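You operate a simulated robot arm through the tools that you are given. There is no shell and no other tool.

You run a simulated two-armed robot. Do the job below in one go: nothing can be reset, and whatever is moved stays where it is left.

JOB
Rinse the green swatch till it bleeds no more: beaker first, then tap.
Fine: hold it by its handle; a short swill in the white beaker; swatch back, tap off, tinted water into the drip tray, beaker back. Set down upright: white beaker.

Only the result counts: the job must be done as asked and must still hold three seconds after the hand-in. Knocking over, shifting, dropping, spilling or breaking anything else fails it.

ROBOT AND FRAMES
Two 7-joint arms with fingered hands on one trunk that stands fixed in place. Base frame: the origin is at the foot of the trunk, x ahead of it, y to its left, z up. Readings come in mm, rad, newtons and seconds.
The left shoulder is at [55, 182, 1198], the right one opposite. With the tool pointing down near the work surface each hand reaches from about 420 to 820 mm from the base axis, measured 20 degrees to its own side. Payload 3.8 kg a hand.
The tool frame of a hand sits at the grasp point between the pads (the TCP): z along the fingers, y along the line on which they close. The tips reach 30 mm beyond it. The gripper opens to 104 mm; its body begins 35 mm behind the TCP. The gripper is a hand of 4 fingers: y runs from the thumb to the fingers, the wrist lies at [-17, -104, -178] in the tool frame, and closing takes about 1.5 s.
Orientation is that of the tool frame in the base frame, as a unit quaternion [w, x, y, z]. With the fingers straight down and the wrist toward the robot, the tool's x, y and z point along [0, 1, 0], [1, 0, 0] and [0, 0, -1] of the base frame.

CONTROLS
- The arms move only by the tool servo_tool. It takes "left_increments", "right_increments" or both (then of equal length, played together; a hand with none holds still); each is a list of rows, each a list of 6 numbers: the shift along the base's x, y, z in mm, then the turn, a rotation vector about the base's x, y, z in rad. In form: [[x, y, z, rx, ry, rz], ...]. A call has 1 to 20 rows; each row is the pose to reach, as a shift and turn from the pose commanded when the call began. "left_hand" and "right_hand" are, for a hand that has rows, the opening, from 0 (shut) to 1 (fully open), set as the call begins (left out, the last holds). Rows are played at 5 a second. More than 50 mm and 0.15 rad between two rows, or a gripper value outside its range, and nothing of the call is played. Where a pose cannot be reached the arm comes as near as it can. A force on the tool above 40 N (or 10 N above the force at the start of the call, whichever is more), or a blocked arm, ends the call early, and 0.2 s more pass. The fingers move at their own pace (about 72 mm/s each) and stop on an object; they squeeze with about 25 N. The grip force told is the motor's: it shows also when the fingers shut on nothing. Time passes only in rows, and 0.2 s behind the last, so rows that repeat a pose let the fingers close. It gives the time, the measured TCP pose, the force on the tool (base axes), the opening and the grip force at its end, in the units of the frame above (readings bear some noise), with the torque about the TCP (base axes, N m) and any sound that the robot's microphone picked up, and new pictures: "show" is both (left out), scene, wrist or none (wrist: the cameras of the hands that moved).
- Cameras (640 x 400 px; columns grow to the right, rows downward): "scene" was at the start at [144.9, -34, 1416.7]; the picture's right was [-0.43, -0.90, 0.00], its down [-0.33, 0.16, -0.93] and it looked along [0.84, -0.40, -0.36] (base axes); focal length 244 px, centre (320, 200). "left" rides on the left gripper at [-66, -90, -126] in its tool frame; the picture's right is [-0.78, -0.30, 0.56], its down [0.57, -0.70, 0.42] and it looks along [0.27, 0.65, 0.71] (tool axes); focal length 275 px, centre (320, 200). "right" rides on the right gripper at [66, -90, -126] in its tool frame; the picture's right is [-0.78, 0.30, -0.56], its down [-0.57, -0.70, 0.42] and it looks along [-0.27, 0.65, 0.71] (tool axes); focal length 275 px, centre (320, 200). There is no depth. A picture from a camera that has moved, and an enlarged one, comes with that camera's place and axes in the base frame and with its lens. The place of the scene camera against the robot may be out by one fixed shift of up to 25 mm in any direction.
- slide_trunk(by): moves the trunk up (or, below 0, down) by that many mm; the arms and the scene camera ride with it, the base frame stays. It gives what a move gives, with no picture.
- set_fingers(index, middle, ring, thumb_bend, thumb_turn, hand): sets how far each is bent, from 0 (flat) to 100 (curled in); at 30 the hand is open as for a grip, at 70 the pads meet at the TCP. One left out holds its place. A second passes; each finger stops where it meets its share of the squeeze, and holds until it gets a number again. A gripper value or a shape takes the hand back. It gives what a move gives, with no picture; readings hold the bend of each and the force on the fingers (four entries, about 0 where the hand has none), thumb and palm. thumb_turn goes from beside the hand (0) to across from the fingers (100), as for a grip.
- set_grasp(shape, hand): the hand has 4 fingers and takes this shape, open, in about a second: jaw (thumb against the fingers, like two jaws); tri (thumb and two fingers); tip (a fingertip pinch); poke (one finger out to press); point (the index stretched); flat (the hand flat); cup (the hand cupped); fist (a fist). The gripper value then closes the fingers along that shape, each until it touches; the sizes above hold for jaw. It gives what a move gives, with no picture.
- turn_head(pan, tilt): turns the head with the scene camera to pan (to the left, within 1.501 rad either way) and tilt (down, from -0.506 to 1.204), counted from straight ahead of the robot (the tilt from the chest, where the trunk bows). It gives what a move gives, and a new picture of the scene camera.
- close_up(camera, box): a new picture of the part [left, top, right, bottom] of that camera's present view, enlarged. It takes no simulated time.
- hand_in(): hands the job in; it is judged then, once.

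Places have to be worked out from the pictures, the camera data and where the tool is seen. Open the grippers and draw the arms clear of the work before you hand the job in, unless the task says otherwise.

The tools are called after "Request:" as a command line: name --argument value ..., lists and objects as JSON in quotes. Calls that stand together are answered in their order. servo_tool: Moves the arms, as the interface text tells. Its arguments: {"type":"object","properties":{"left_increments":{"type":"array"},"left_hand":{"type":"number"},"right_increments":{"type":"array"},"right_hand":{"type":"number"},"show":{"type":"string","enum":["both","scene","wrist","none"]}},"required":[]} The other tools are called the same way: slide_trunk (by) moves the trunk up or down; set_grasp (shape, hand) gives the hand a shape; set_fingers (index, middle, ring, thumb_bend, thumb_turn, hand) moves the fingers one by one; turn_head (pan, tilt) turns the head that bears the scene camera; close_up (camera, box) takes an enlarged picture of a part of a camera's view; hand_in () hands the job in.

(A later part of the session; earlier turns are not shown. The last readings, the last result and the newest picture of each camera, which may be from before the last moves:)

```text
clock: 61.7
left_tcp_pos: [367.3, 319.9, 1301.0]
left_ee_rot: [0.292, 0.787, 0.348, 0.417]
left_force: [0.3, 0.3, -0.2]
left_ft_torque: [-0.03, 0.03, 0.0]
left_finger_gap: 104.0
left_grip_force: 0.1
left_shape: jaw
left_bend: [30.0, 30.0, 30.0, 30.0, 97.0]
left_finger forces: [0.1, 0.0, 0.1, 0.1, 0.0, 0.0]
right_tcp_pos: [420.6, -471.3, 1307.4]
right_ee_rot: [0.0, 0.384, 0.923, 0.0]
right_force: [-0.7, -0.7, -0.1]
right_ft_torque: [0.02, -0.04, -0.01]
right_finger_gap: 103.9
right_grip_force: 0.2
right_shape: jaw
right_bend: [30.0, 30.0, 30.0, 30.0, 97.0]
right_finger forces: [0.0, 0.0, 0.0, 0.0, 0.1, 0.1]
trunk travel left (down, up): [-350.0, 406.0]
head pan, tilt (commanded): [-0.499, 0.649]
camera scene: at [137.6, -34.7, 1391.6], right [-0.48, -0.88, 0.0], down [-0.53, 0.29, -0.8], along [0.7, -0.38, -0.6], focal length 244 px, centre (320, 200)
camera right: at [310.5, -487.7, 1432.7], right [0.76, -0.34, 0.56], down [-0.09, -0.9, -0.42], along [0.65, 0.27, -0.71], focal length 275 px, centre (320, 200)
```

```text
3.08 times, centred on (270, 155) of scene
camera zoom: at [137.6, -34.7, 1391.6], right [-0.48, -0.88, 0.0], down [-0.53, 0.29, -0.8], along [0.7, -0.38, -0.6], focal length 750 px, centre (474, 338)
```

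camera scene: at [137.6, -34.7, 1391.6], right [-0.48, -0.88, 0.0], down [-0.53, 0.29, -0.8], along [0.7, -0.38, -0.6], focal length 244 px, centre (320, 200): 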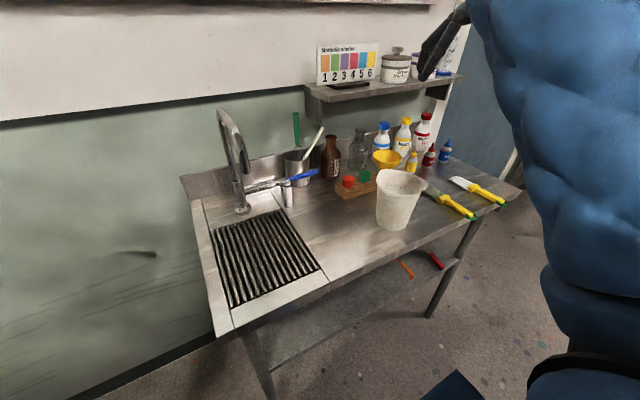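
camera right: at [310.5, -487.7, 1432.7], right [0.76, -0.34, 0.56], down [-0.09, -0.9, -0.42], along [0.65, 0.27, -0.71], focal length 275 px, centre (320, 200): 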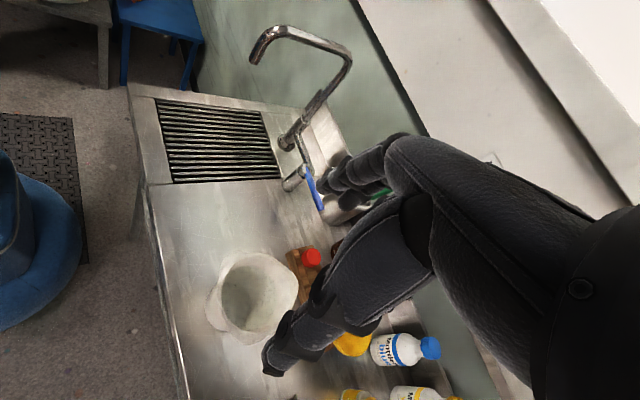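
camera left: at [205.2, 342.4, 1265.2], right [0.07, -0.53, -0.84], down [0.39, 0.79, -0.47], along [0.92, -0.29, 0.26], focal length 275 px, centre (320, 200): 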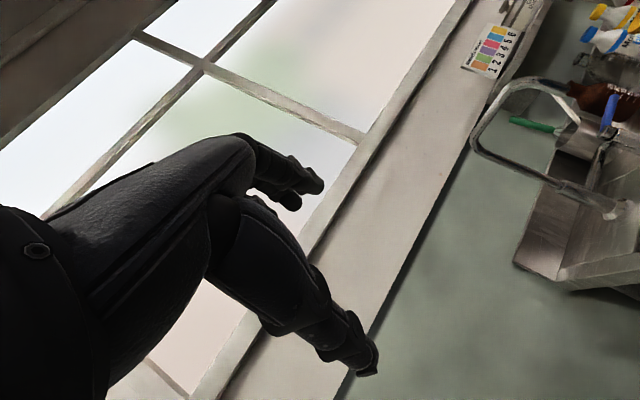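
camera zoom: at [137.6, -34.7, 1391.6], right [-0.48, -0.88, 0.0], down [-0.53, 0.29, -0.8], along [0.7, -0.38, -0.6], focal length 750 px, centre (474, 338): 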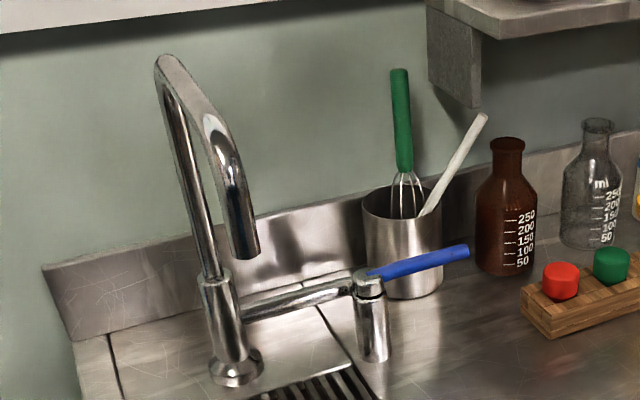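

The green swatch lies back in place. Lever end is at ≈(705, -342, 992), and a utensil pot stands ≈70 mm behind it, so I'll try pulling the lever toward the robot. I'll set the pinch shape half open and bring the hand over the lever with the fingers pitched forward 30°.

Request:
set_grasp --hand "right" --shape "tip"

Request:
servo_tool --right_increments '[[20, 18, -15, 0, 0, -0.13], [40, 36, -30, 0, 0, -0.26], [60, 54, -45, 0, 0, -0.39], [80, 72, -60, 0, 0, -0.52], [100, 90, -75, 0, 0, -0.65], [120, 110, -92, 0, 0, -0.78], [140, 131, -107, 0, 0, -0.78], [140, 131, -107, 0, 0, -0.78]]' --right_hand 0.5 --show "both"

```text
clock: 62.6
left_tcp_pos: [367.7, 320.1, 1301.7]
left_ee_rot: [0.292, 0.789, 0.346, 0.416]
left_force: [0.9, 0.2, 0.3]
left_ft_torque: [0.01, 0.01, -0.01]
left_finger_gap: 104.1
left_grip_force: 0.0
left_shape: jaw
left_bend: [30.0, 30.0, 30.0, 30.0, 97.0]
left_finger forces: [0.0, 0.1, 0.0, 0.0, 0.0, 0.0]
right_tcp_pos: [419.9, -471.2, 1307.5]
right_ee_rot: [0.0, 0.385, 0.923, 0.001]
right_force: [0.7, -0.1, 0.4]
right_ft_torque: [0.02, 0.0, -0.01]
right_finger_gap: 103.9
right_grip_force: 0.2
right_shape: tip
right_bend: [30.0, 98.0, 99.0, 30.0, 97.0]
right_finger forces: [0.0, 0.1, 0.0, 0.0, 0.1, 0.0]
trunk travel left (down, up): [-350.0, 406.0]
head pan, tilt (commanded): [-0.499, 0.649]
```

```text
clock: 64.4
left_tcp_pos: [367.7, 320.6, 1301.6]
left_ee_rot: [0.292, 0.788, 0.346, 0.416]
left_force: [-0.6, 0.0, -0.4]
left_ft_torque: [0.01, 0.02, -0.02]
left_finger_gap: 104.1
left_grip_force: 0.0
left_shape: jaw
left_bend: [30.0, 30.0, 30.0, 30.0, 97.0]
left_finger forces: [0.0, 0.1, 0.0, 0.1, 0.1, 0.0]
right_tcp_pos: [560.5, -341.7, 1202.3]
right_ee_rot: [0.0, 0.707, 0.707, 0.0]
right_force: [0.6, 0.0, -0.5]
right_ft_torque: [0.03, -0.02, -0.02]
right_finger_gap: 52.3
right_grip_force: 0.2
right_shape: tip
right_bend: [73.0, 98.0, 99.0, 68.0, 100.0]
right_finger forces: [0.0, 0.0, 0.1, 0.1, 0.0, 0.0]
trunk travel left (down, up): [-350.0, 406.0]
head pan, tilt (commanded): [-0.499, 0.649]
camera scene: at [137.2, -35.1, 1391.7], right [-0.48, -0.88, 0.0], down [-0.53, 0.29, -0.8], along [0.7, -0.38, -0.6], focal length 244 px, centre (320, 200)
camera right: at [470.6, -275.7, 1326.4], right [0.3, -0.78, 0.56], down [-0.7, -0.57, -0.42], along [0.65, -0.26, -0.71], focal length 275 px, centre (320, 200)
```

scene: 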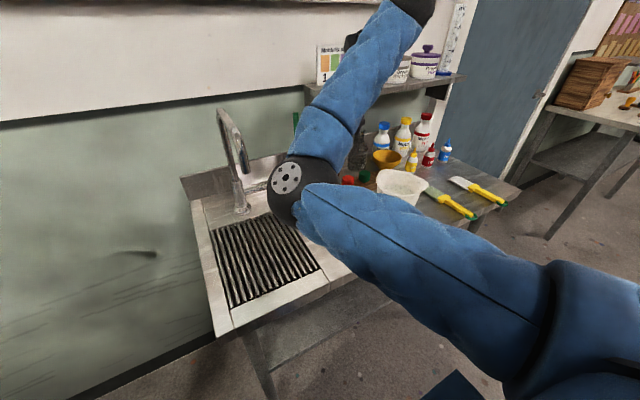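
right: 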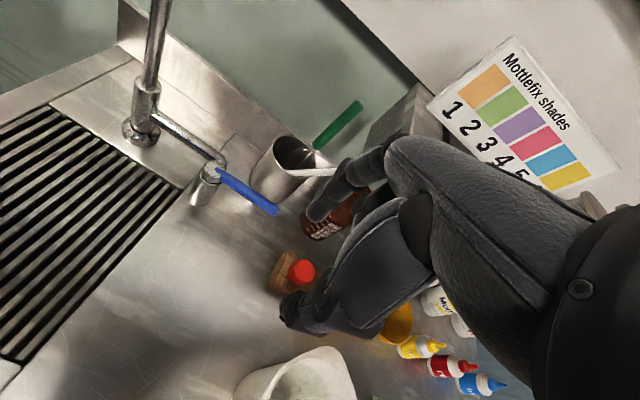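

The hand is at (560, -342, 1202), half open, and the elbow stays clear of the spout. Now pitching 30° forward while moving above the lever.

Request:
servo_tool --right_increments '[[20, 5, -15, 0, -0.13, 0], [45, 10, -35, 0, -0.26, 0], [75, 15, -60, 0, -0.39, 0], [105, 19, -85, 0, -0.52, 0], [132, 22, -112, 0, -0.52, 0], [132, 22, -112, 0, -0.52, 0]]' --show "both"

Request:
close_up --camera "right" --box '[100, 60, 420, 340]'

```text
clock: 65.8
left_tcp_pos: [366.9, 319.0, 1300.6]
left_ee_rot: [0.292, 0.788, 0.347, 0.416]
left_force: [0.4, -0.7, 0.9]
left_ft_torque: [-0.01, -0.02, -0.01]
left_finger_gap: 103.9
left_grip_force: 0.0
left_shape: jaw
left_bend: [30.0, 30.0, 30.0, 30.0, 97.0]
left_finger forces: [0.0, 0.1, 0.1, 0.1, 0.1, 0.0]
right_tcp_pos: [692.5, -318.6, 1091.1]
right_ee_rot: [0.181, 0.683, 0.684, 0.182]
right_force: [-0.1, -0.5, 0.1]
right_ft_torque: [0.0, 0.01, -0.01]
right_finger_gap: 52.3
right_grip_force: 0.0
right_shape: tip
right_bend: [73.0, 98.0, 99.0, 68.0, 100.0]
right_finger forces: [0.1, 0.1, 0.0, 0.1, 0.1, 0.0]
trunk travel left (down, up): [-350.0, 406.0]
head pan, tilt (commanded): [-0.499, 0.649]
camera scene: at [137.0, -34.6, 1391.7], right [-0.48, -0.88, 0.0], down [-0.53, 0.29, -0.8], along [0.7, -0.38, -0.6], focal length 244 px, centre (320, 200)
camera right: at [551.1, -253.0, 1154.4], right [-0.02, -0.78, 0.63], down [-0.4, -0.57, -0.72], along [0.92, -0.26, -0.3], focal length 275 px, centre (320, 200)
```

scene: 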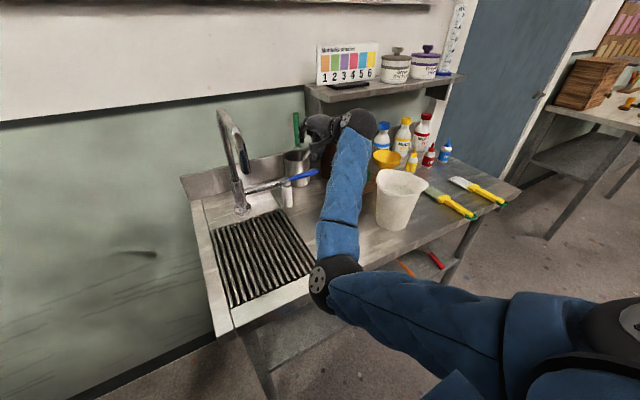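
right: 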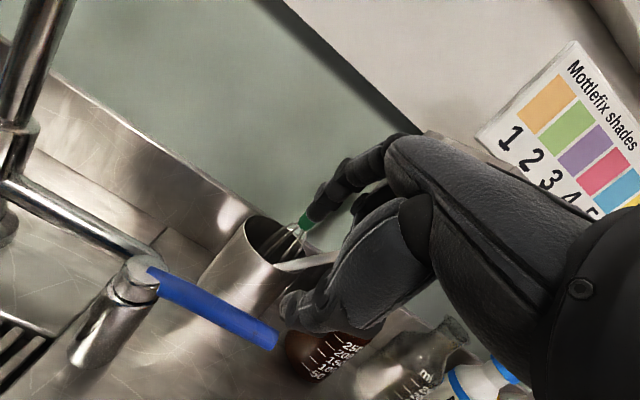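

```text
1.43 times, centred on (260, 200) of right
camera zoom: at [551.1, -253.0, 1154.4], right [-0.02, -0.78, 0.63], down [-0.4, -0.57, -0.72], along [0.92, -0.26, -0.3], focal length 393 px, centre (406, 200)
```

zoom: 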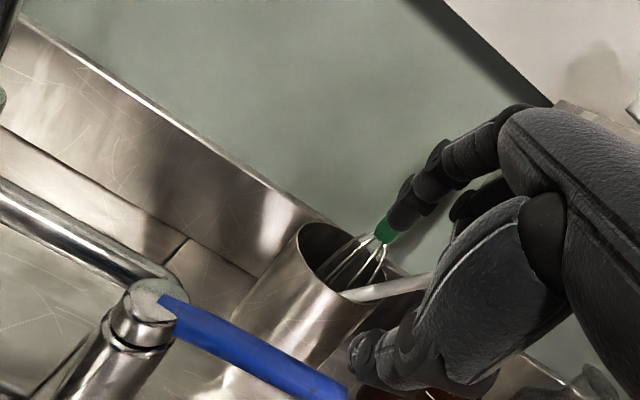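

The hand is above the lever, but the elbow hangs low in front of the bench edge. I'll raise the trunk 100 mm so the elbow keeps clear when the hand goes down.

Request:
slide_trunk --by 100

Request:
servo_tool --right_increments '[[0, 0, -40, 0, 0, 0], [0, 0, -80, 0, 0, 0], [0, 0, -110, 0, 0, 0], [0, 0, -135, 0, 0, 0], [0, 0, -135, 0, 0, 0]]' --show "both"

Request:
close_up --camera "right" --box '[100, 60, 420, 340]'

```text
clock: 67.2
left_tcp_pos: [367.0, 320.8, 1402.1]
left_ee_rot: [0.292, 0.788, 0.347, 0.416]
left_force: [0.8, 0.0, -0.6]
left_ft_torque: [0.01, 0.01, -0.02]
left_finger_gap: 104.1
left_grip_force: 0.1
left_shape: jaw
left_bend: [30.0, 30.0, 30.0, 30.0, 97.0]
left_finger forces: [0.1, 0.0, 0.1, 0.0, 0.1, 0.1]
right_tcp_pos: [691.7, -319.3, 1188.4]
right_ee_rot: [0.181, 0.683, 0.684, 0.181]
right_force: [-0.3, 0.0, -0.2]
right_ft_torque: [0.0, 0.02, -0.04]
right_finger_gap: 52.4
right_grip_force: 0.1
right_shape: tip
right_bend: [73.0, 98.0, 99.0, 68.0, 100.0]
right_finger forces: [0.1, 0.0, 0.1, 0.0, 0.1, 0.0]
trunk travel left (down, up): [-450.0, 306.0]
head pan, tilt (commanded): [-0.499, 0.649]
```

```text
clock: 68.4
left_tcp_pos: [366.6, 321.1, 1402.0]
left_ee_rot: [0.292, 0.787, 0.347, 0.418]
left_force: [0.4, -0.6, -0.5]
left_ft_torque: [-0.01, 0.0, 0.01]
left_finger_gap: 104.0
left_grip_force: 0.1
left_shape: jaw
left_bend: [30.0, 30.0, 30.0, 30.0, 97.0]
left_finger forces: [0.1, 0.0, 0.0, 0.0, 0.0, 0.0]
right_tcp_pos: [692.9, -317.9, 1055.4]
right_ee_rot: [0.182, 0.682, 0.684, 0.182]
right_force: [0.9, -1.1, -0.6]
right_ft_torque: [0.0, 0.01, -0.02]
right_finger_gap: 52.3
right_grip_force: 0.0
right_shape: tip
right_bend: [73.0, 98.0, 99.0, 68.0, 100.0]
right_finger forces: [0.1, 0.1, 0.0, 0.0, 0.1, 0.0]
trunk travel left (down, up): [-450.0, 306.0]
head pan, tilt (commanded): [-0.499, 0.649]
camera scene: at [111.9, -34.8, 1492.5], right [-0.48, -0.88, 0.0], down [-0.53, 0.29, -0.8], along [0.7, -0.38, -0.6], focal length 244 px, centre (320, 200)
camera right: at [552.2, -252.4, 1118.6], right [-0.02, -0.78, 0.63], down [-0.4, -0.57, -0.72], along [0.92, -0.26, -0.3], focal length 275 px, centre (320, 200)
```

scene: 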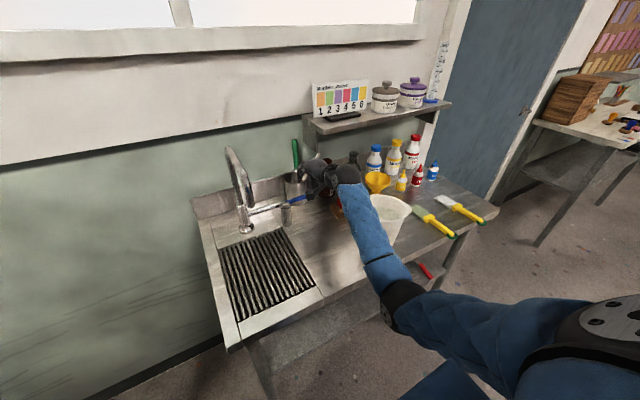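
right: 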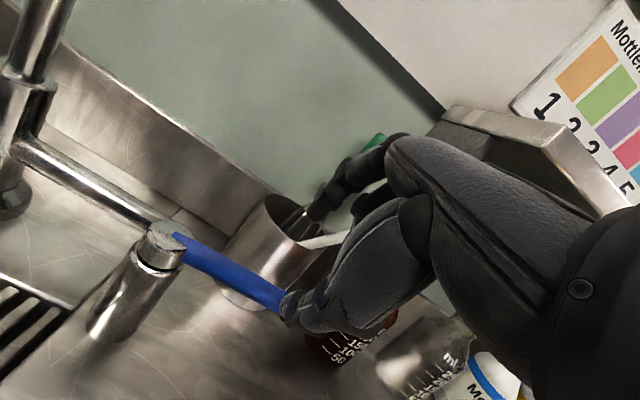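

```text
1.43 times, centred on (260, 200) of right
camera zoom: at [552.2, -252.4, 1118.6], right [-0.02, -0.78, 0.63], down [-0.4, -0.57, -0.72], along [0.92, -0.26, -0.3], focal length 393 px, centre (406, 200)
```

zoom: 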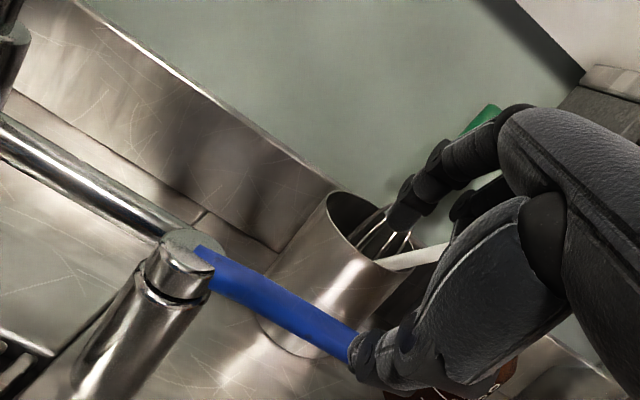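

The lever lies between thumb and index tips in x. I'll lower about 57 mm so the index reaches behind the lever, watching for touch.

Request:
servo_tool --right_increments '[[1, -3, -20, 0, 0, 0], [2, -5, -40, 0, 0, 0], [2, -5, -50, 0, 0, 0], [2, -5, -57, 0, 0, 0], [2, -5, -57, 0, 0, 0]]' --show "both"

Request:
close_up --camera "right" --box '[100, 60, 420, 340]'

Request:
close_up --camera "scene" --box '[210, 130, 370, 250]'

```text
clock: 69.6
left_tcp_pos: [366.5, 319.5, 1402.4]
left_ee_rot: [0.291, 0.787, 0.348, 0.418]
left_force: [0.2, 0.0, -0.8]
left_ft_torque: [-0.01, -0.01, -0.03]
left_finger_gap: 103.9
left_grip_force: 0.0
left_shape: jaw
left_bend: [30.0, 30.0, 30.0, 30.0, 97.0]
left_finger forces: [0.1, 0.1, 0.0, 0.1, 0.1, 0.0]
right_tcp_pos: [694.9, -323.3, 996.4]
right_ee_rot: [0.182, 0.683, 0.684, 0.182]
right_force: [0.5, -0.5, 0.1]
right_ft_torque: [0.01, -0.01, 0.0]
right_finger_gap: 52.5
right_grip_force: 0.1
right_shape: tip
right_bend: [73.0, 98.0, 99.0, 68.0, 100.0]
right_finger forces: [0.0, 0.0, 0.0, 0.0, 0.0, 0.0]
trunk travel left (down, up): [-450.0, 306.0]
head pan, tilt (commanded): [-0.499, 0.649]
camera scene: at [112.0, -34.9, 1492.5], right [-0.48, -0.88, 0.0], down [-0.53, 0.29, -0.8], along [0.7, -0.38, -0.6], focal length 244 px, centre (320, 200)
camera right: at [554.7, -256.9, 1060.2], right [-0.02, -0.78, 0.63], down [-0.4, -0.57, -0.72], along [0.92, -0.26, -0.3], focal length 275 px, centre (320, 200)
```

scene: 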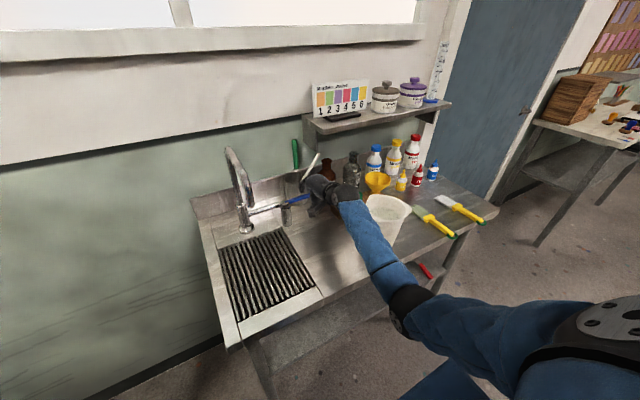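
right: 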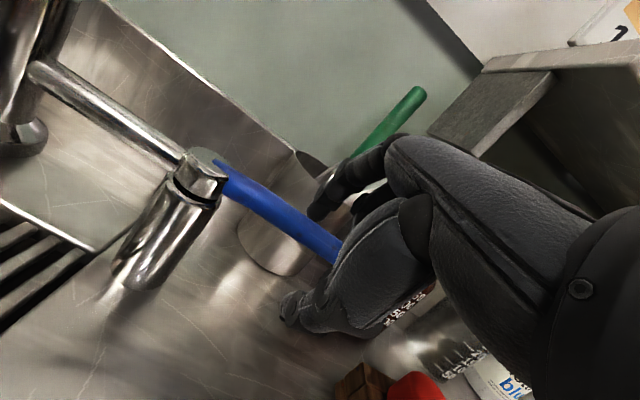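

```text
1.43 times, centred on (260, 200) of right
camera zoom: at [554.7, -256.9, 1060.2], right [-0.02, -0.78, 0.63], down [-0.4, -0.57, -0.72], along [0.92, -0.26, -0.3], focal length 393 px, centre (406, 200)
```

zoom: 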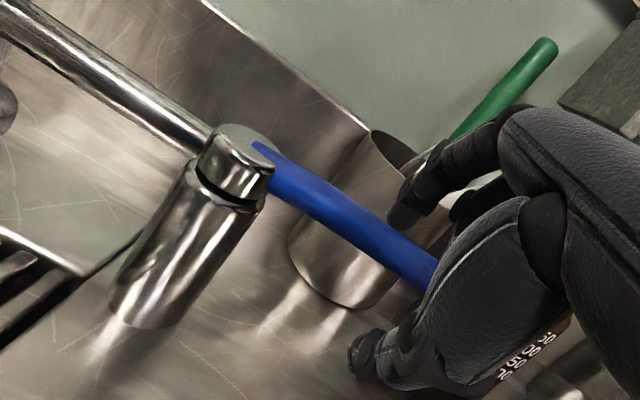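

```text
3.33 times, centred on (290, 190) of scene
camera zoom: at [112.0, -34.9, 1492.5], right [-0.48, -0.88, 0.0], down [-0.53, 0.29, -0.8], along [0.7, -0.38, -0.6], focal length 813 px, centre (420, 233)
```

zoom: 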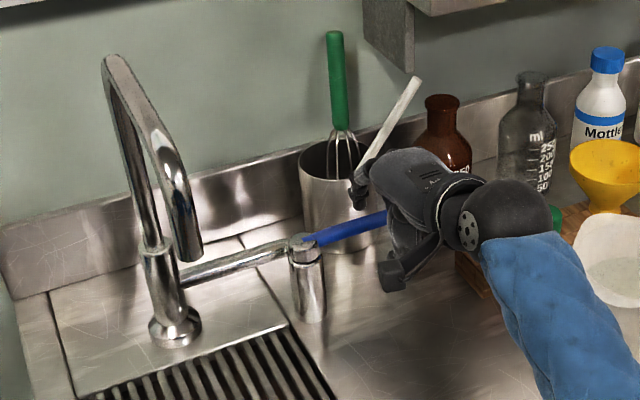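

The lever is now between thumb and index with no contact yet. I'll go 8 mm lower, then pull gently toward the robot and watch force and lever.

Request:
servo_tool --right_increments '[[0, 0, -8, 0, 0, 0], [-6, 0, -8, 0, 0, 0], [-12, 0, -8, 0, 0, 0], [-18, 0, -8, 0, 0, 0], [-24, 0, -8, 0, 0, 0], [-30, 0, -8, 0, 0, 0]]' --show "both"

Request:
close_up --camera "right" --box '[100, 60, 420, 340]'

Request:
close_up --camera "scene" --box '[210, 130, 370, 250]'

```text
clock: 71.0
left_tcp_pos: [367.2, 319.4, 1402.5]
left_ee_rot: [0.292, 0.788, 0.347, 0.417]
left_force: [0.0, -1.1, -0.7]
left_ft_torque: [-0.02, 0.02, -0.02]
left_finger_gap: 103.9
left_grip_force: 0.0
left_shape: jaw
left_bend: [30.0, 30.0, 30.0, 30.0, 97.0]
left_finger forces: [0.0, 0.0, 0.0, 0.1, 0.1, 0.0]
right_tcp_pos: [665.9, -322.6, 989.0]
right_ee_rot: [0.181, 0.684, 0.683, 0.181]
right_force: [0.0, 0.0, -0.7]
right_ft_torque: [0.03, 0.03, -0.02]
right_finger_gap: 53.1
right_grip_force: 0.0
right_shape: tip
right_bend: [73.0, 98.0, 99.0, 68.0, 100.0]
right_finger forces: [0.6, 0.0, 0.0, 0.1, 0.1, 0.0]
trunk travel left (down, up): [-450.0, 306.0]
head pan, tilt (commanded): [-0.499, 0.649]
camera scene: at [112.1, -35.0, 1492.5], right [-0.48, -0.88, 0.0], down [-0.53, 0.29, -0.8], along [0.7, -0.38, -0.6], focal length 244 px, centre (320, 200)
camera right: at [524.1, -257.3, 1053.2], right [-0.02, -0.78, 0.63], down [-0.4, -0.57, -0.72], along [0.92, -0.26, -0.3], focal length 275 px, centre (320, 200)
```

scene: 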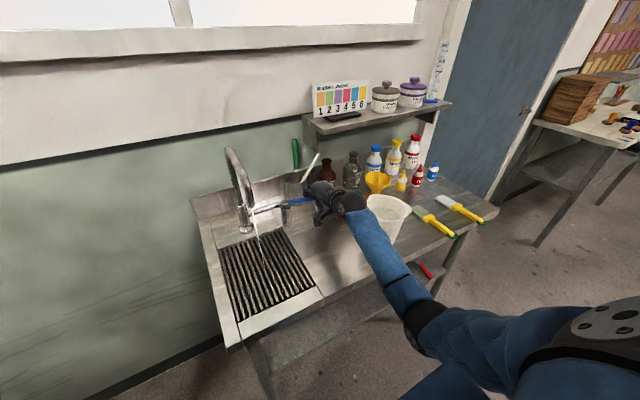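
right: 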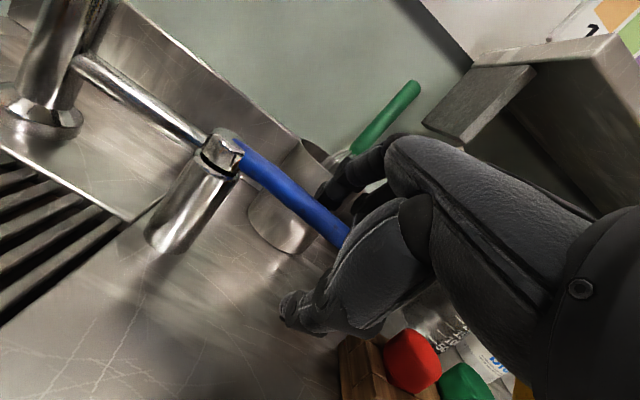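

```text
1.43 times, centred on (260, 200) of right
camera zoom: at [524.1, -257.3, 1053.2], right [-0.02, -0.78, 0.63], down [-0.4, -0.57, -0.72], along [0.92, -0.26, -0.3], focal length 393 px, centre (406, 200)
```

zoom: 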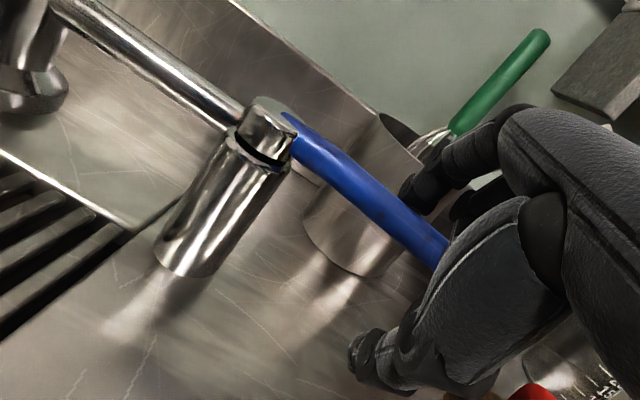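

```text
3.33 times, centred on (290, 190) of scene
camera zoom: at [112.1, -35.0, 1492.5], right [-0.48, -0.88, 0.0], down [-0.53, 0.29, -0.8], along [0.7, -0.38, -0.6], focal length 813 px, centre (420, 233)
```

zoom: 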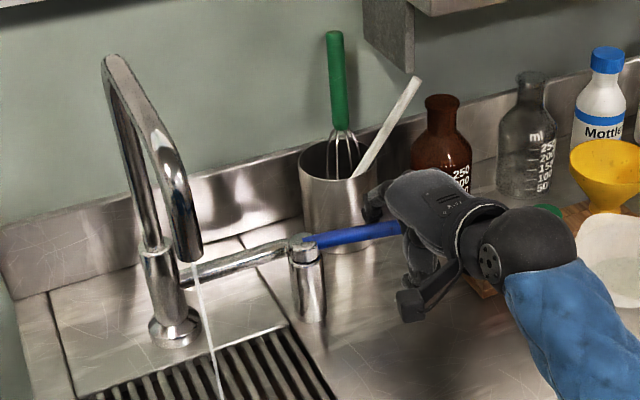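

The tap opens when the lever is drawn toward the robot: a thin stream is running into the drip tray. I'll pull a further 30 mm for a fuller flow.

Request:
servo_tool --right_increments '[[-8, 0, 0, 0, 0, 0], [-16, 0, 0, 0, 0, 0], [-24, 0, 0, 0, 0, 0], [-32, 0, 0, 0, 0, 0], [-32, 0, 0, 0, 0, 0]]' --show "both"

Request:
close_up --camera "scene" --box '[210, 130, 370, 290]'

```text
clock: 72.2
left_tcp_pos: [366.3, 320.7, 1403.5]
left_ee_rot: [0.292, 0.788, 0.347, 0.417]
left_force: [1.1, 0.3, -0.1]
left_ft_torque: [0.01, 0.02, 0.01]
left_finger_gap: 103.8
left_grip_force: 0.0
left_shape: jaw
left_bend: [30.0, 30.0, 30.0, 30.0, 97.0]
left_finger forces: [0.0, 0.1, 0.1, 0.0, 0.0, 0.1]
right_tcp_pos: [630.9, -324.5, 989.2]
right_ee_rot: [0.181, 0.683, 0.684, 0.181]
right_force: [0.4, 0.1, 0.5]
right_ft_torque: [0.01, -0.04, -0.02]
right_finger_gap: 52.7
right_grip_force: 0.1
right_shape: tip
right_bend: [73.0, 98.0, 99.0, 68.0, 100.0]
right_finger forces: [0.4, 0.0, 0.1, 0.0, 0.0, 0.0]
trunk travel left (down, up): [-450.0, 306.0]
head pan, tilt (commanded): [-0.499, 0.649]
camera scene: at [112.2, -34.9, 1492.5], right [-0.48, -0.88, 0.0], down [-0.53, 0.29, -0.8], along [0.7, -0.38, -0.6], focal length 244 px, centre (320, 200)
camera right: at [491.8, -257.7, 1052.9], right [-0.02, -0.78, 0.63], down [-0.4, -0.57, -0.72], along [0.92, -0.26, -0.3], focal length 275 px, centre (320, 200)
```

scene: 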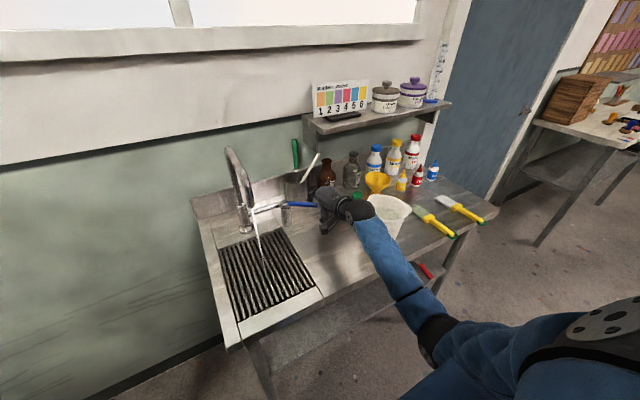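
right: 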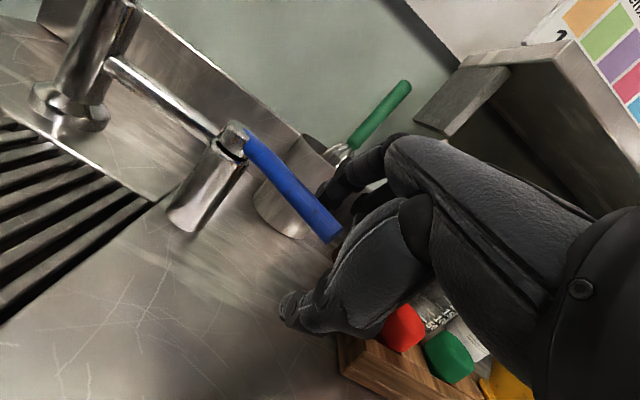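

```text
2.50 times, centred on (290, 210) of scene
camera zoom: at [112.2, -34.9, 1492.5], right [-0.48, -0.88, 0.0], down [-0.53, 0.29, -0.8], along [0.7, -0.38, -0.6], focal length 610 px, centre (395, 175)
```

zoom: 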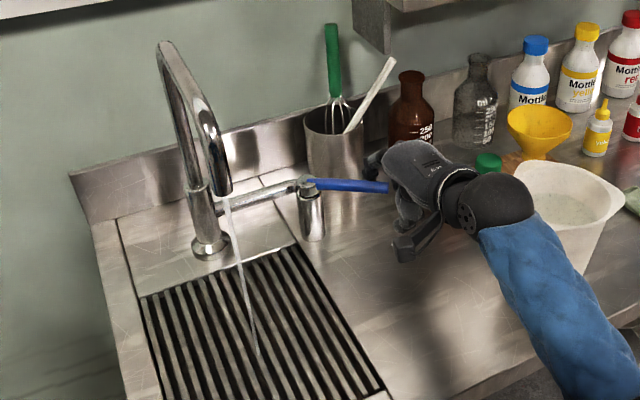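

A good stream now runs into the tray with the lever about 30° open. I'll lift the finger straight up off the lever, then return toward the swatch by the route that keeps the elbow out to the right.

Request:
servo_tool --right_increments '[[0, 0, 30, 0, 0, 0], [0, 0, 70, 0, 0, 0], [0, 0, 110, 0, 0, 0], [-20, -5, 150, 0, 0.13, 0], [-45, -20, 185, 0, 0.26, 0], [-75, -45, 210, 0, 0.39, 0], [-105, -70, 235, 0, 0.52, 0], [-135, -95, 260, 0, 0.52, 0.13], [-160, -115, 285, 0, 0.52, 0.26], [-185, -135, 311, 0, 0.52, 0.26]]' --show "scene"

```text
clock: 74.4
left_tcp_pos: [364.4, 319.8, 1403.0]
left_ee_rot: [0.292, 0.788, 0.346, 0.417]
left_force: [-0.6, 0.3, -1.0]
left_ft_torque: [0.02, -0.03, 0.04]
left_finger_gap: 104.0
left_grip_force: 0.1
left_shape: jaw
left_bend: [30.0, 30.0, 30.0, 30.0, 97.0]
left_finger forces: [0.1, 0.1, 0.0, 0.0, 0.0, 0.1]
right_tcp_pos: [446.0, -458.7, 1299.9]
right_ee_rot: [-0.025, 0.613, 0.79, 0.022]
right_force: [-0.7, -0.3, 0.3]
right_ft_torque: [0.03, -0.01, 0.04]
right_finger_gap: 52.4
right_grip_force: 0.1
right_shape: tip
right_bend: [73.0, 98.0, 99.0, 68.0, 100.0]
right_finger forces: [0.1, 0.1, 0.0, 0.0, 0.1, 0.1]
trunk travel left (down, up): [-450.0, 306.0]
head pan, tilt (commanded): [-0.499, 0.649]
camera scene: at [110.5, -35.4, 1492.6], right [-0.48, -0.88, 0.0], down [-0.53, 0.29, -0.8], along [0.7, -0.38, -0.6], focal length 244 px, centre (320, 200)
```

scene: 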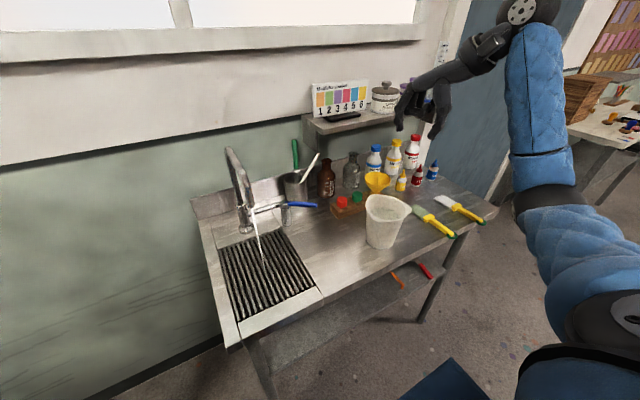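

The elbow is out to the right and the tap keeps running. Now I'll move over the swatch area while yawing to the grasp heading.

Request:
servo_tool --right_increments '[[-6, -30, 5, 0, 0, 0], [-12, -60, 10, 0, 0, 0], [-18, -90, 15, -0.004, 0.004, -0.14], [-24, -115, 20, -0.009, 0.008, -0.28], [-30, -140, 25, -0.013, 0.012, -0.42], [-36, -160, 30, -0.018, 0.016, -0.56], [-42, -180, 30, -0.022, 0.02, -0.7], [-48, -195, 30, -0.027, 0.023, -0.84], [-51, -205, 30, -0.031, 0.027, -0.98], [-51, -205, 30, -0.035, 0.031, -1.12], [-51, -205, 30, -0.04, 0.035, -1.26], [-51, -205, 30, -0.044, 0.039, -1.4], [-51, -205, 30, -0.049, 0.043, -1.54], [-51, -205, 30, -0.053, 0.047, -1.68], [-51, -205, 30, -0.0576, 0.0507, -1.821], [-51, -205, 30, -0.0576, 0.0507, -1.821]]' --right_hand 1 --show "scene"

```text
clock: 77.8
left_tcp_pos: [367.4, 318.4, 1403.4]
left_ee_rot: [0.291, 0.789, 0.346, 0.416]
left_force: [-0.9, 0.3, 0.7]
left_ft_torque: [0.05, -0.03, 0.03]
left_finger_gap: 103.7
left_grip_force: 0.0
left_shape: jaw
left_bend: [30.0, 30.0, 30.0, 30.0, 97.0]
left_finger forces: [0.0, 0.0, 0.0, 0.1, 0.1, 0.0]
right_tcp_pos: [394.7, -666.3, 1330.3]
right_ee_rot: [-0.001, 1.0, -0.002, -0.001]
right_force: [-0.5, -0.6, 0.9]
right_ft_torque: [0.01, 0.0, 0.0]
right_finger_gap: 103.7
right_grip_force: 0.2
right_shape: tip
right_bend: [31.0, 98.0, 99.0, 30.0, 97.0]
right_finger forces: [0.1, 0.0, 0.0, 0.0, 0.0, 0.0]
trunk travel left (down, up): [-450.0, 306.0]
head pan, tilt (commanded): [-0.499, 0.649]
camera scene: at [112.5, -36.5, 1492.3], right [-0.48, -0.88, 0.0], down [-0.53, 0.29, -0.8], along [0.7, -0.38, -0.61], focal length 244 px, centre (320, 200)
```

scene: 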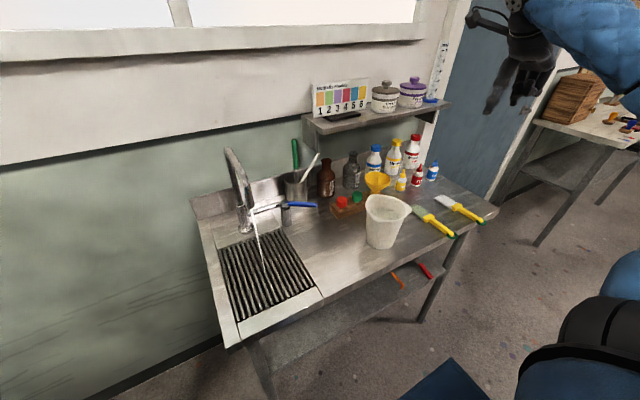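

Now the pitch to 45° (with a 12° yaw offset for a balanced pinch) while descending toward the handle.

Request:
servo_tool --right_increments '[[4, -1, -42, -0.0136, -0.1303, -0.0328], [8, -2, -84, -0.0272, -0.2607, -0.0657], [12, -4, -126, -0.0409, -0.391, -0.0985], [16, -5, -168, -0.0545, -0.5213, -0.1313], [20, -7, -210, -0.0681, -0.6517, -0.1642], [25, -8, -252, -0.0817, -0.782, -0.197], [25, -8, -277, -0.0817, -0.782, -0.197], [25, -8, -277, -0.0817, -0.782, -0.197]]' --show "both"

Request:
close_up --camera "right" --box '[60, 180, 480, 400]'

```text
clock: 79.6
left_tcp_pos: [365.2, 319.9, 1403.2]
left_ee_rot: [0.292, 0.788, 0.347, 0.416]
left_force: [1.1, -0.6, -0.3]
left_ft_torque: [-0.01, 0.02, -0.02]
left_finger_gap: 104.1
left_grip_force: 0.0
left_shape: jaw
left_bend: [30.0, 30.0, 30.0, 30.0, 97.0]
left_finger forces: [0.1, 0.1, 0.1, 0.1, 0.0, 0.1]
right_tcp_pos: [419.7, -673.6, 1050.9]
right_ee_rot: [0.04, 0.918, -0.096, 0.382]
right_force: [-0.4, -0.4, 0.0]
right_ft_torque: [-0.03, -0.03, 0.01]
right_finger_gap: 103.7
right_grip_force: 0.0
right_shape: tip
right_bend: [31.0, 98.0, 99.0, 30.0, 97.0]
right_finger forces: [0.0, 0.0, 0.0, 0.0, 0.0, 0.0]
trunk travel left (down, up): [-450.0, 306.0]
head pan, tilt (commanded): [-0.499, 0.649]
camera scene: at [111.7, -35.0, 1492.5], right [-0.48, -0.88, 0.0], down [-0.53, 0.29, -0.8], along [0.7, -0.38, -0.6], focal length 244 px, centre (320, 200)
camera right: at [397.4, -576.1, 1185.7], right [-0.98, -0.09, -0.15], down [0.04, 0.71, -0.7], along [0.18, -0.7, -0.69], focal length 275 px, centre (320, 200)
```

scene: 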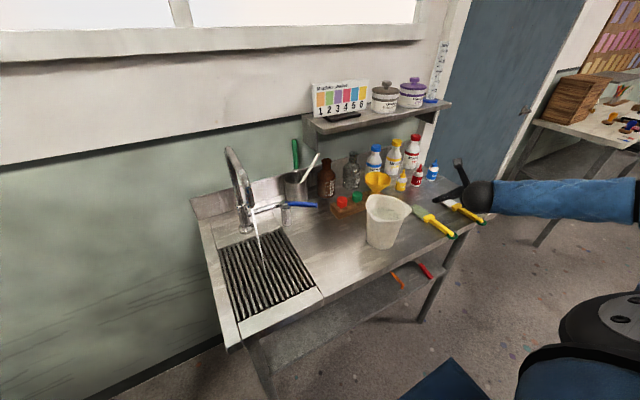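
right: 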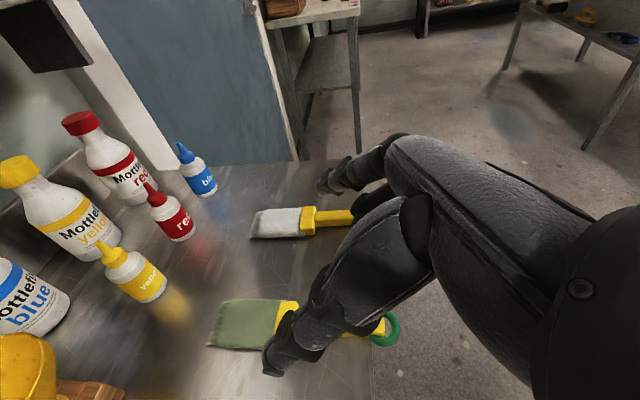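

```text
1.52 times, centred on (270, 290) of right
camera zoom: at [397.4, -576.1, 1185.7], right [-0.98, -0.09, -0.15], down [0.04, 0.71, -0.7], along [0.18, -0.7, -0.69], focal length 420 px, centre (396, 63)
```

zoom: 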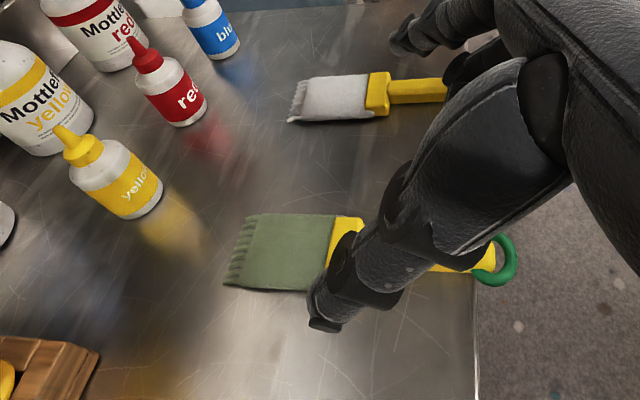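

The swatch lies at y≈-679, within 5 mm of its first place. I'll lower onto the handle at (414, -679, 926).

Request:
servo_tool --right_increments '[[-3, -3, -40, 0, 0, 0], [-5, -5, -80, 0, 0, 0], [-6, -5, -105, 0, 0, 0], [-6, -5, -118, 0, 0, 0], [-6, -5, -124, 0, 0, 0], [-6, -5, -124, 0, 0, 0]]' --show "wrist"

Request:
servo_tool --right_increments '[[0, 0, 0, 0, 0, 0], [0, 0, 0, 0, 0, 0], [0, 0, 0, 0, 0, 0], [0, 0, 0, 0, 0, 0], [0, 0, 0, 0, 0, 0], [0, 0, 0, 0, 0, 0], [0, 0, 0, 0, 0, 0], [0, 0, 0, 0, 0, 0], [0, 0, 0, 0, 0, 0]]' --right_hand 0 --show "wrist"

```text
clock: 81.0
left_tcp_pos: [366.0, 320.5, 1402.7]
left_ee_rot: [0.292, 0.788, 0.347, 0.417]
left_force: [-0.1, -0.7, -0.5]
left_ft_torque: [0.04, -0.01, -0.01]
left_finger_gap: 103.7
left_grip_force: 0.0
left_shape: jaw
left_bend: [30.0, 30.0, 30.0, 30.0, 97.0]
left_finger forces: [0.0, 0.0, 0.0, 0.1, 0.0, 0.0]
right_tcp_pos: [415.5, -678.5, 928.0]
right_ee_rot: [0.04, 0.919, -0.096, 0.38]
right_force: [-0.9, -0.7, -0.5]
right_ft_torque: [0.0, -0.02, 0.0]
right_finger_gap: 103.8
right_grip_force: 0.0
right_shape: tip
right_bend: [31.0, 98.0, 99.0, 30.0, 97.0]
right_finger forces: [0.0, 0.0, 0.0, 0.0, 0.0, 0.0]
trunk travel left (down, up): [-450.0, 306.0]
head pan, tilt (commanded): [-0.499, 0.649]
camera right: at [393.4, -581.3, 1062.5], right [-0.98, -0.09, -0.15], down [0.04, 0.71, -0.7], along [0.17, -0.7, -0.69], focal length 275 px, centre (320, 200)
```

right: 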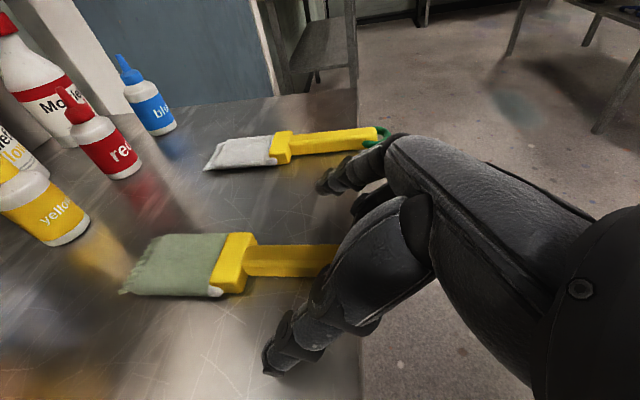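

```text
clock: 83.0
left_tcp_pos: [366.8, 320.5, 1403.5]
left_ee_rot: [0.292, 0.788, 0.347, 0.417]
left_force: [0.2, -0.4, 0.0]
left_ft_torque: [-0.03, -0.01, 0.03]
left_finger_gap: 103.7
left_grip_force: 0.0
left_shape: jaw
left_bend: [30.0, 30.0, 30.0, 30.0, 97.0]
left_finger forces: [0.0, 0.0, 0.0, 0.0, 0.0, 0.0]
right_tcp_pos: [416.5, -676.6, 928.0]
right_ee_rot: [0.04, 0.919, -0.097, 0.381]
right_force: [2.2, -1.2, 5.1]
right_ft_torque: [0.06, -0.13, -0.01]
right_finger_gap: 12.6
right_grip_force: 25.0
right_shape: tip
right_bend: [72.0, 100.0, 100.0, 74.0, 100.0]
right_finger forces: [23.4, 0.1, 0.0, 0.0, 22.1, 0.1]
trunk travel left (down, up): [-450.0, 306.0]
head pan, tilt (commanded): [-0.499, 0.649]
camera right: at [393.5, -581.0, 1063.4], right [-0.98, -0.09, -0.15], down [0.04, 0.71, -0.71], along [0.18, -0.7, -0.69], focal length 275 px, centre (320, 200)
```

right: 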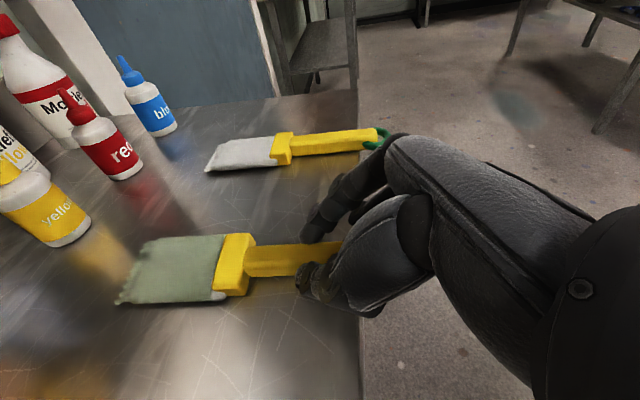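

Gripped well again (12.6 mm, ~23 N on both pads). Lifting and yawing the level swatch to the left, as before.

Request:
servo_tool --right_increments '[[0, 0, 15, 0, 0, 0], [0, 0, 45, 0, 0, 0], [0, 0, 90, 0, 0, 0], [0, 0, 135, 0, 0, 0], [-2, 15, 170, 0, 0, 0.14], [-4, 30, 205, 0, 0, 0.28], [-6, 45, 240, 0, 0, 0.42], [-8, 60, 270, 0, 0, 0.56], [-10, 75, 300, 0, 0, 0.7], [-12, 88, 325, 0, 0, 0.84], [-14, 98, 350, 0, 0, 0.98], [-14, 98, 350, 0, 0, 0.98]]' --show "both"

Request:
close_up --camera "right" --box '[80, 180, 400, 340]'

```text
clock: 85.6
left_tcp_pos: [366.2, 320.4, 1402.3]
left_ee_rot: [0.292, 0.788, 0.347, 0.417]
left_force: [0.2, 0.4, -0.2]
left_ft_torque: [0.02, 0.01, 0.02]
left_finger_gap: 103.8
left_grip_force: 0.0
left_shape: jaw
left_bend: [30.0, 30.0, 30.0, 30.0, 97.0]
left_finger forces: [0.0, 0.0, 0.0, 0.0, 0.0, 0.0]
right_tcp_pos: [402.7, -582.0, 1280.3]
right_ee_rot: [-0.144, 0.857, 0.348, 0.353]
right_force: [0.5, 0.0, -0.8]
right_ft_torque: [-0.01, 0.01, 0.0]
right_finger_gap: 11.9
right_grip_force: 24.5
right_shape: tip
right_bend: [72.0, 100.0, 100.0, 74.0, 100.0]
right_finger forces: [21.9, 0.8, 0.2, 0.0, 22.5, 0.1]
trunk travel left (down, up): [-450.0, 306.0]
head pan, tilt (commanded): [-0.499, 0.649]
camera scene: at [112.7, -34.6, 1492.4], right [-0.48, -0.88, 0.0], down [-0.53, 0.29, -0.8], along [0.7, -0.38, -0.6], focal length 244 px, centre (320, 200)
camera right: at [309.1, -546.9, 1414.9], right [-0.47, -0.87, -0.15], down [-0.57, 0.43, -0.7], along [0.68, -0.24, -0.69], focal length 275 px, centre (320, 200)
```

scene: 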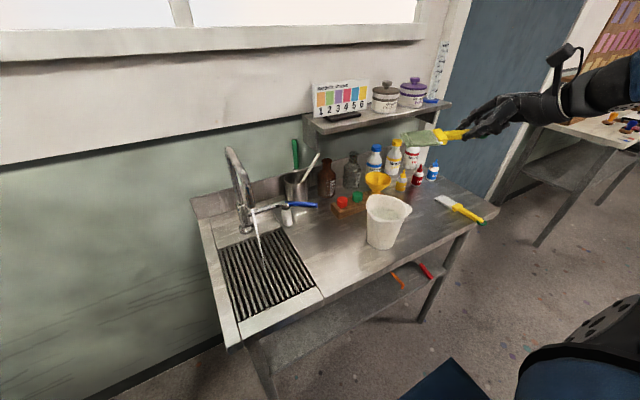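
right: 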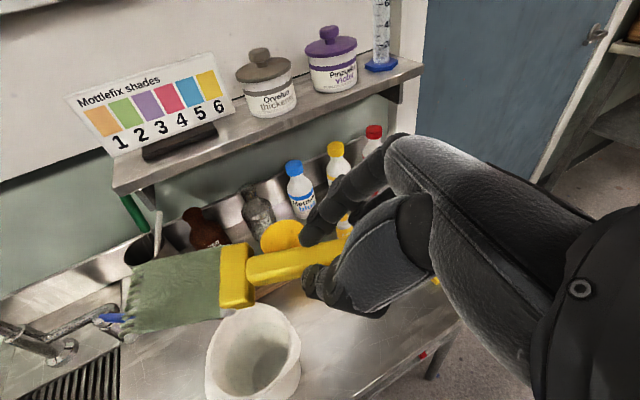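

```text
2.00 times, centred on (240, 260) of right
camera zoom: at [309.1, -546.9, 1414.9], right [-0.47, -0.87, -0.15], down [-0.57, 0.43, -0.7], along [0.68, -0.24, -0.69], focal length 551 px, centre (480, 80)
```

zoom: 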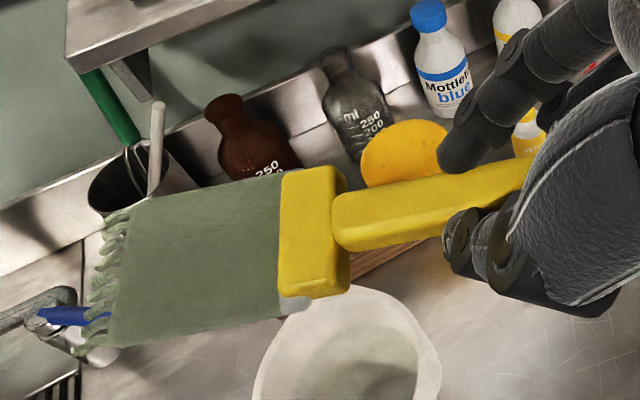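

The swatch hangs a bit differently in the pinch this time. I'll zoom in to measure its pose before going to the stream.

Request:
close_up --camera "scene" --box '[390, 80, 500, 170]'

Request:
close_up --camera "right" --box '[110, 220, 300, 360]'

```text
4.44 times, centred on (445, 125) of scene
camera zoom: at [112.7, -34.6, 1492.4], right [-0.48, -0.88, 0.0], down [-0.53, 0.29, -0.8], along [0.7, -0.38, -0.6], focal length 1084 px, centre (-236, 533)
```

zoom: 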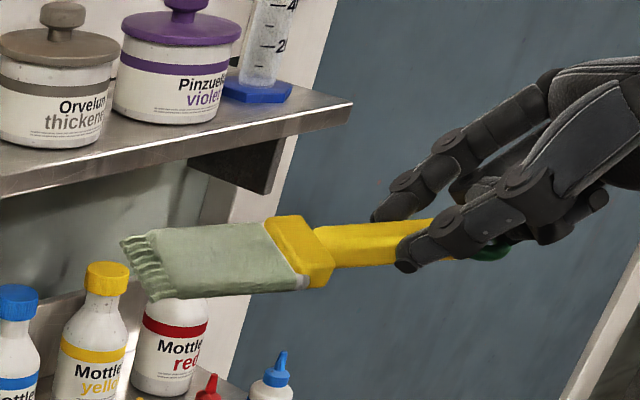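

```text
2.86 times, centred on (205, 290) of right
camera zoom: at [309.1, -546.9, 1414.9], right [-0.47, -0.87, -0.15], down [-0.57, 0.43, -0.7], along [0.68, -0.24, -0.69], focal length 786 px, centre (649, -57)
```

zoom: 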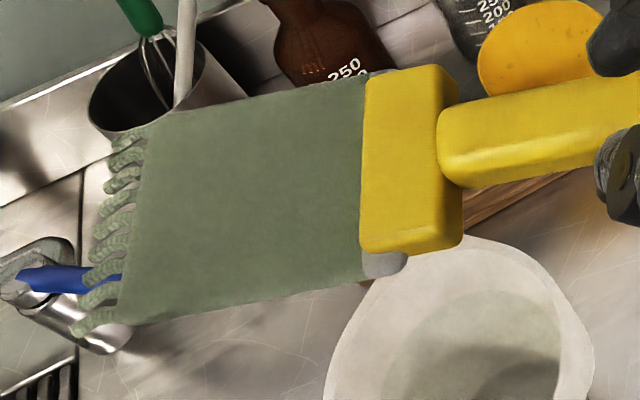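

The blade now points about 67° left of forward in the hand: tip at TCP + (58, 135, -26). The stream falls at ≈(551, -112). I'll carry the swatch level over to the right of the tray first, high above the beaker.

Request:
servo_tool --right_increments '[[12, 45, 0, 0, 0, 0], [24, 90, 0, 0, 0, 0], [36, 135, -10, 0, 0, 0], [48, 180, -30, 0, 0, 0], [58, 220, -55, 0, 0, 0], [67, 252, -80, 0, 0, 0], [67, 252, -80, 0, 0, 0]]' --show "both"

```text
refused: row 4 steps farther than a row can; nothing moved
```

One step was just over 50 mm; resending with finer steps.

Request:
servo_tool --right_increments '[[10, 40, 0, 0, 0, 0], [20, 80, 0, 0, 0, 0], [31, 120, -8, 0, 0, 0], [42, 160, -22, 0, 0, 0], [52, 195, -40, 0, 0, 0], [60, 225, -60, 0, 0, 0], [67, 252, -80, 0, 0, 0], [67, 252, -80, 0, 0, 0]]' --show "both"

```text
clock: 87.4
left_tcp_pos: [365.6, 320.2, 1402.7]
left_ee_rot: [0.291, 0.788, 0.346, 0.418]
left_force: [-0.1, 0.3, -0.3]
left_ft_torque: [-0.03, 0.03, 0.02]
left_finger_gap: 104.0
left_grip_force: 0.0
left_shape: jaw
left_bend: [30.0, 30.0, 30.0, 30.0, 97.0]
left_finger forces: [0.0, 0.0, 0.1, 0.0, 0.1, 0.1]
right_tcp_pos: [469.0, -326.0, 1201.1]
right_ee_rot: [-0.142, 0.856, 0.347, 0.355]
right_force: [0.0, -0.5, 0.5]
right_ft_torque: [0.0, 0.0, -0.01]
right_finger_gap: 12.2
right_grip_force: 25.1
right_shape: tip
right_bend: [72.0, 100.0, 100.0, 74.0, 100.0]
right_finger forces: [22.0, 0.7, 0.2, 0.0, 22.5, 0.1]
trunk travel left (down, up): [-450.0, 306.0]
head pan, tilt (commanded): [-0.499, 0.649]
camera scene: at [110.6, -35.4, 1492.6], right [-0.48, -0.88, 0.0], down [-0.53, 0.29, -0.8], along [0.7, -0.38, -0.6], focal length 244 px, centre (320, 200)
camera right: at [375.7, -290.8, 1335.9], right [-0.47, -0.87, -0.15], down [-0.56, 0.43, -0.71], along [0.68, -0.25, -0.69], focal length 275 px, centre (320, 200)
```

scene: 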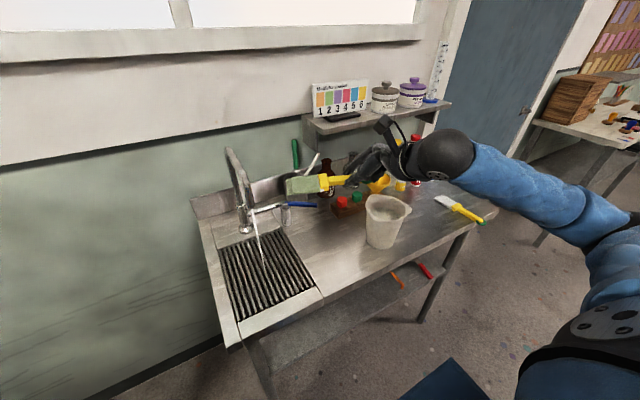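
right: 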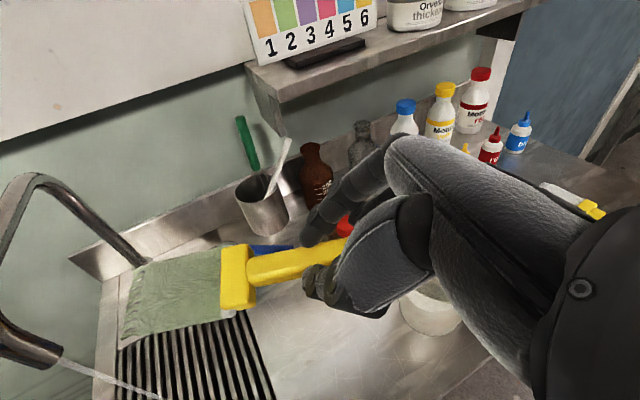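

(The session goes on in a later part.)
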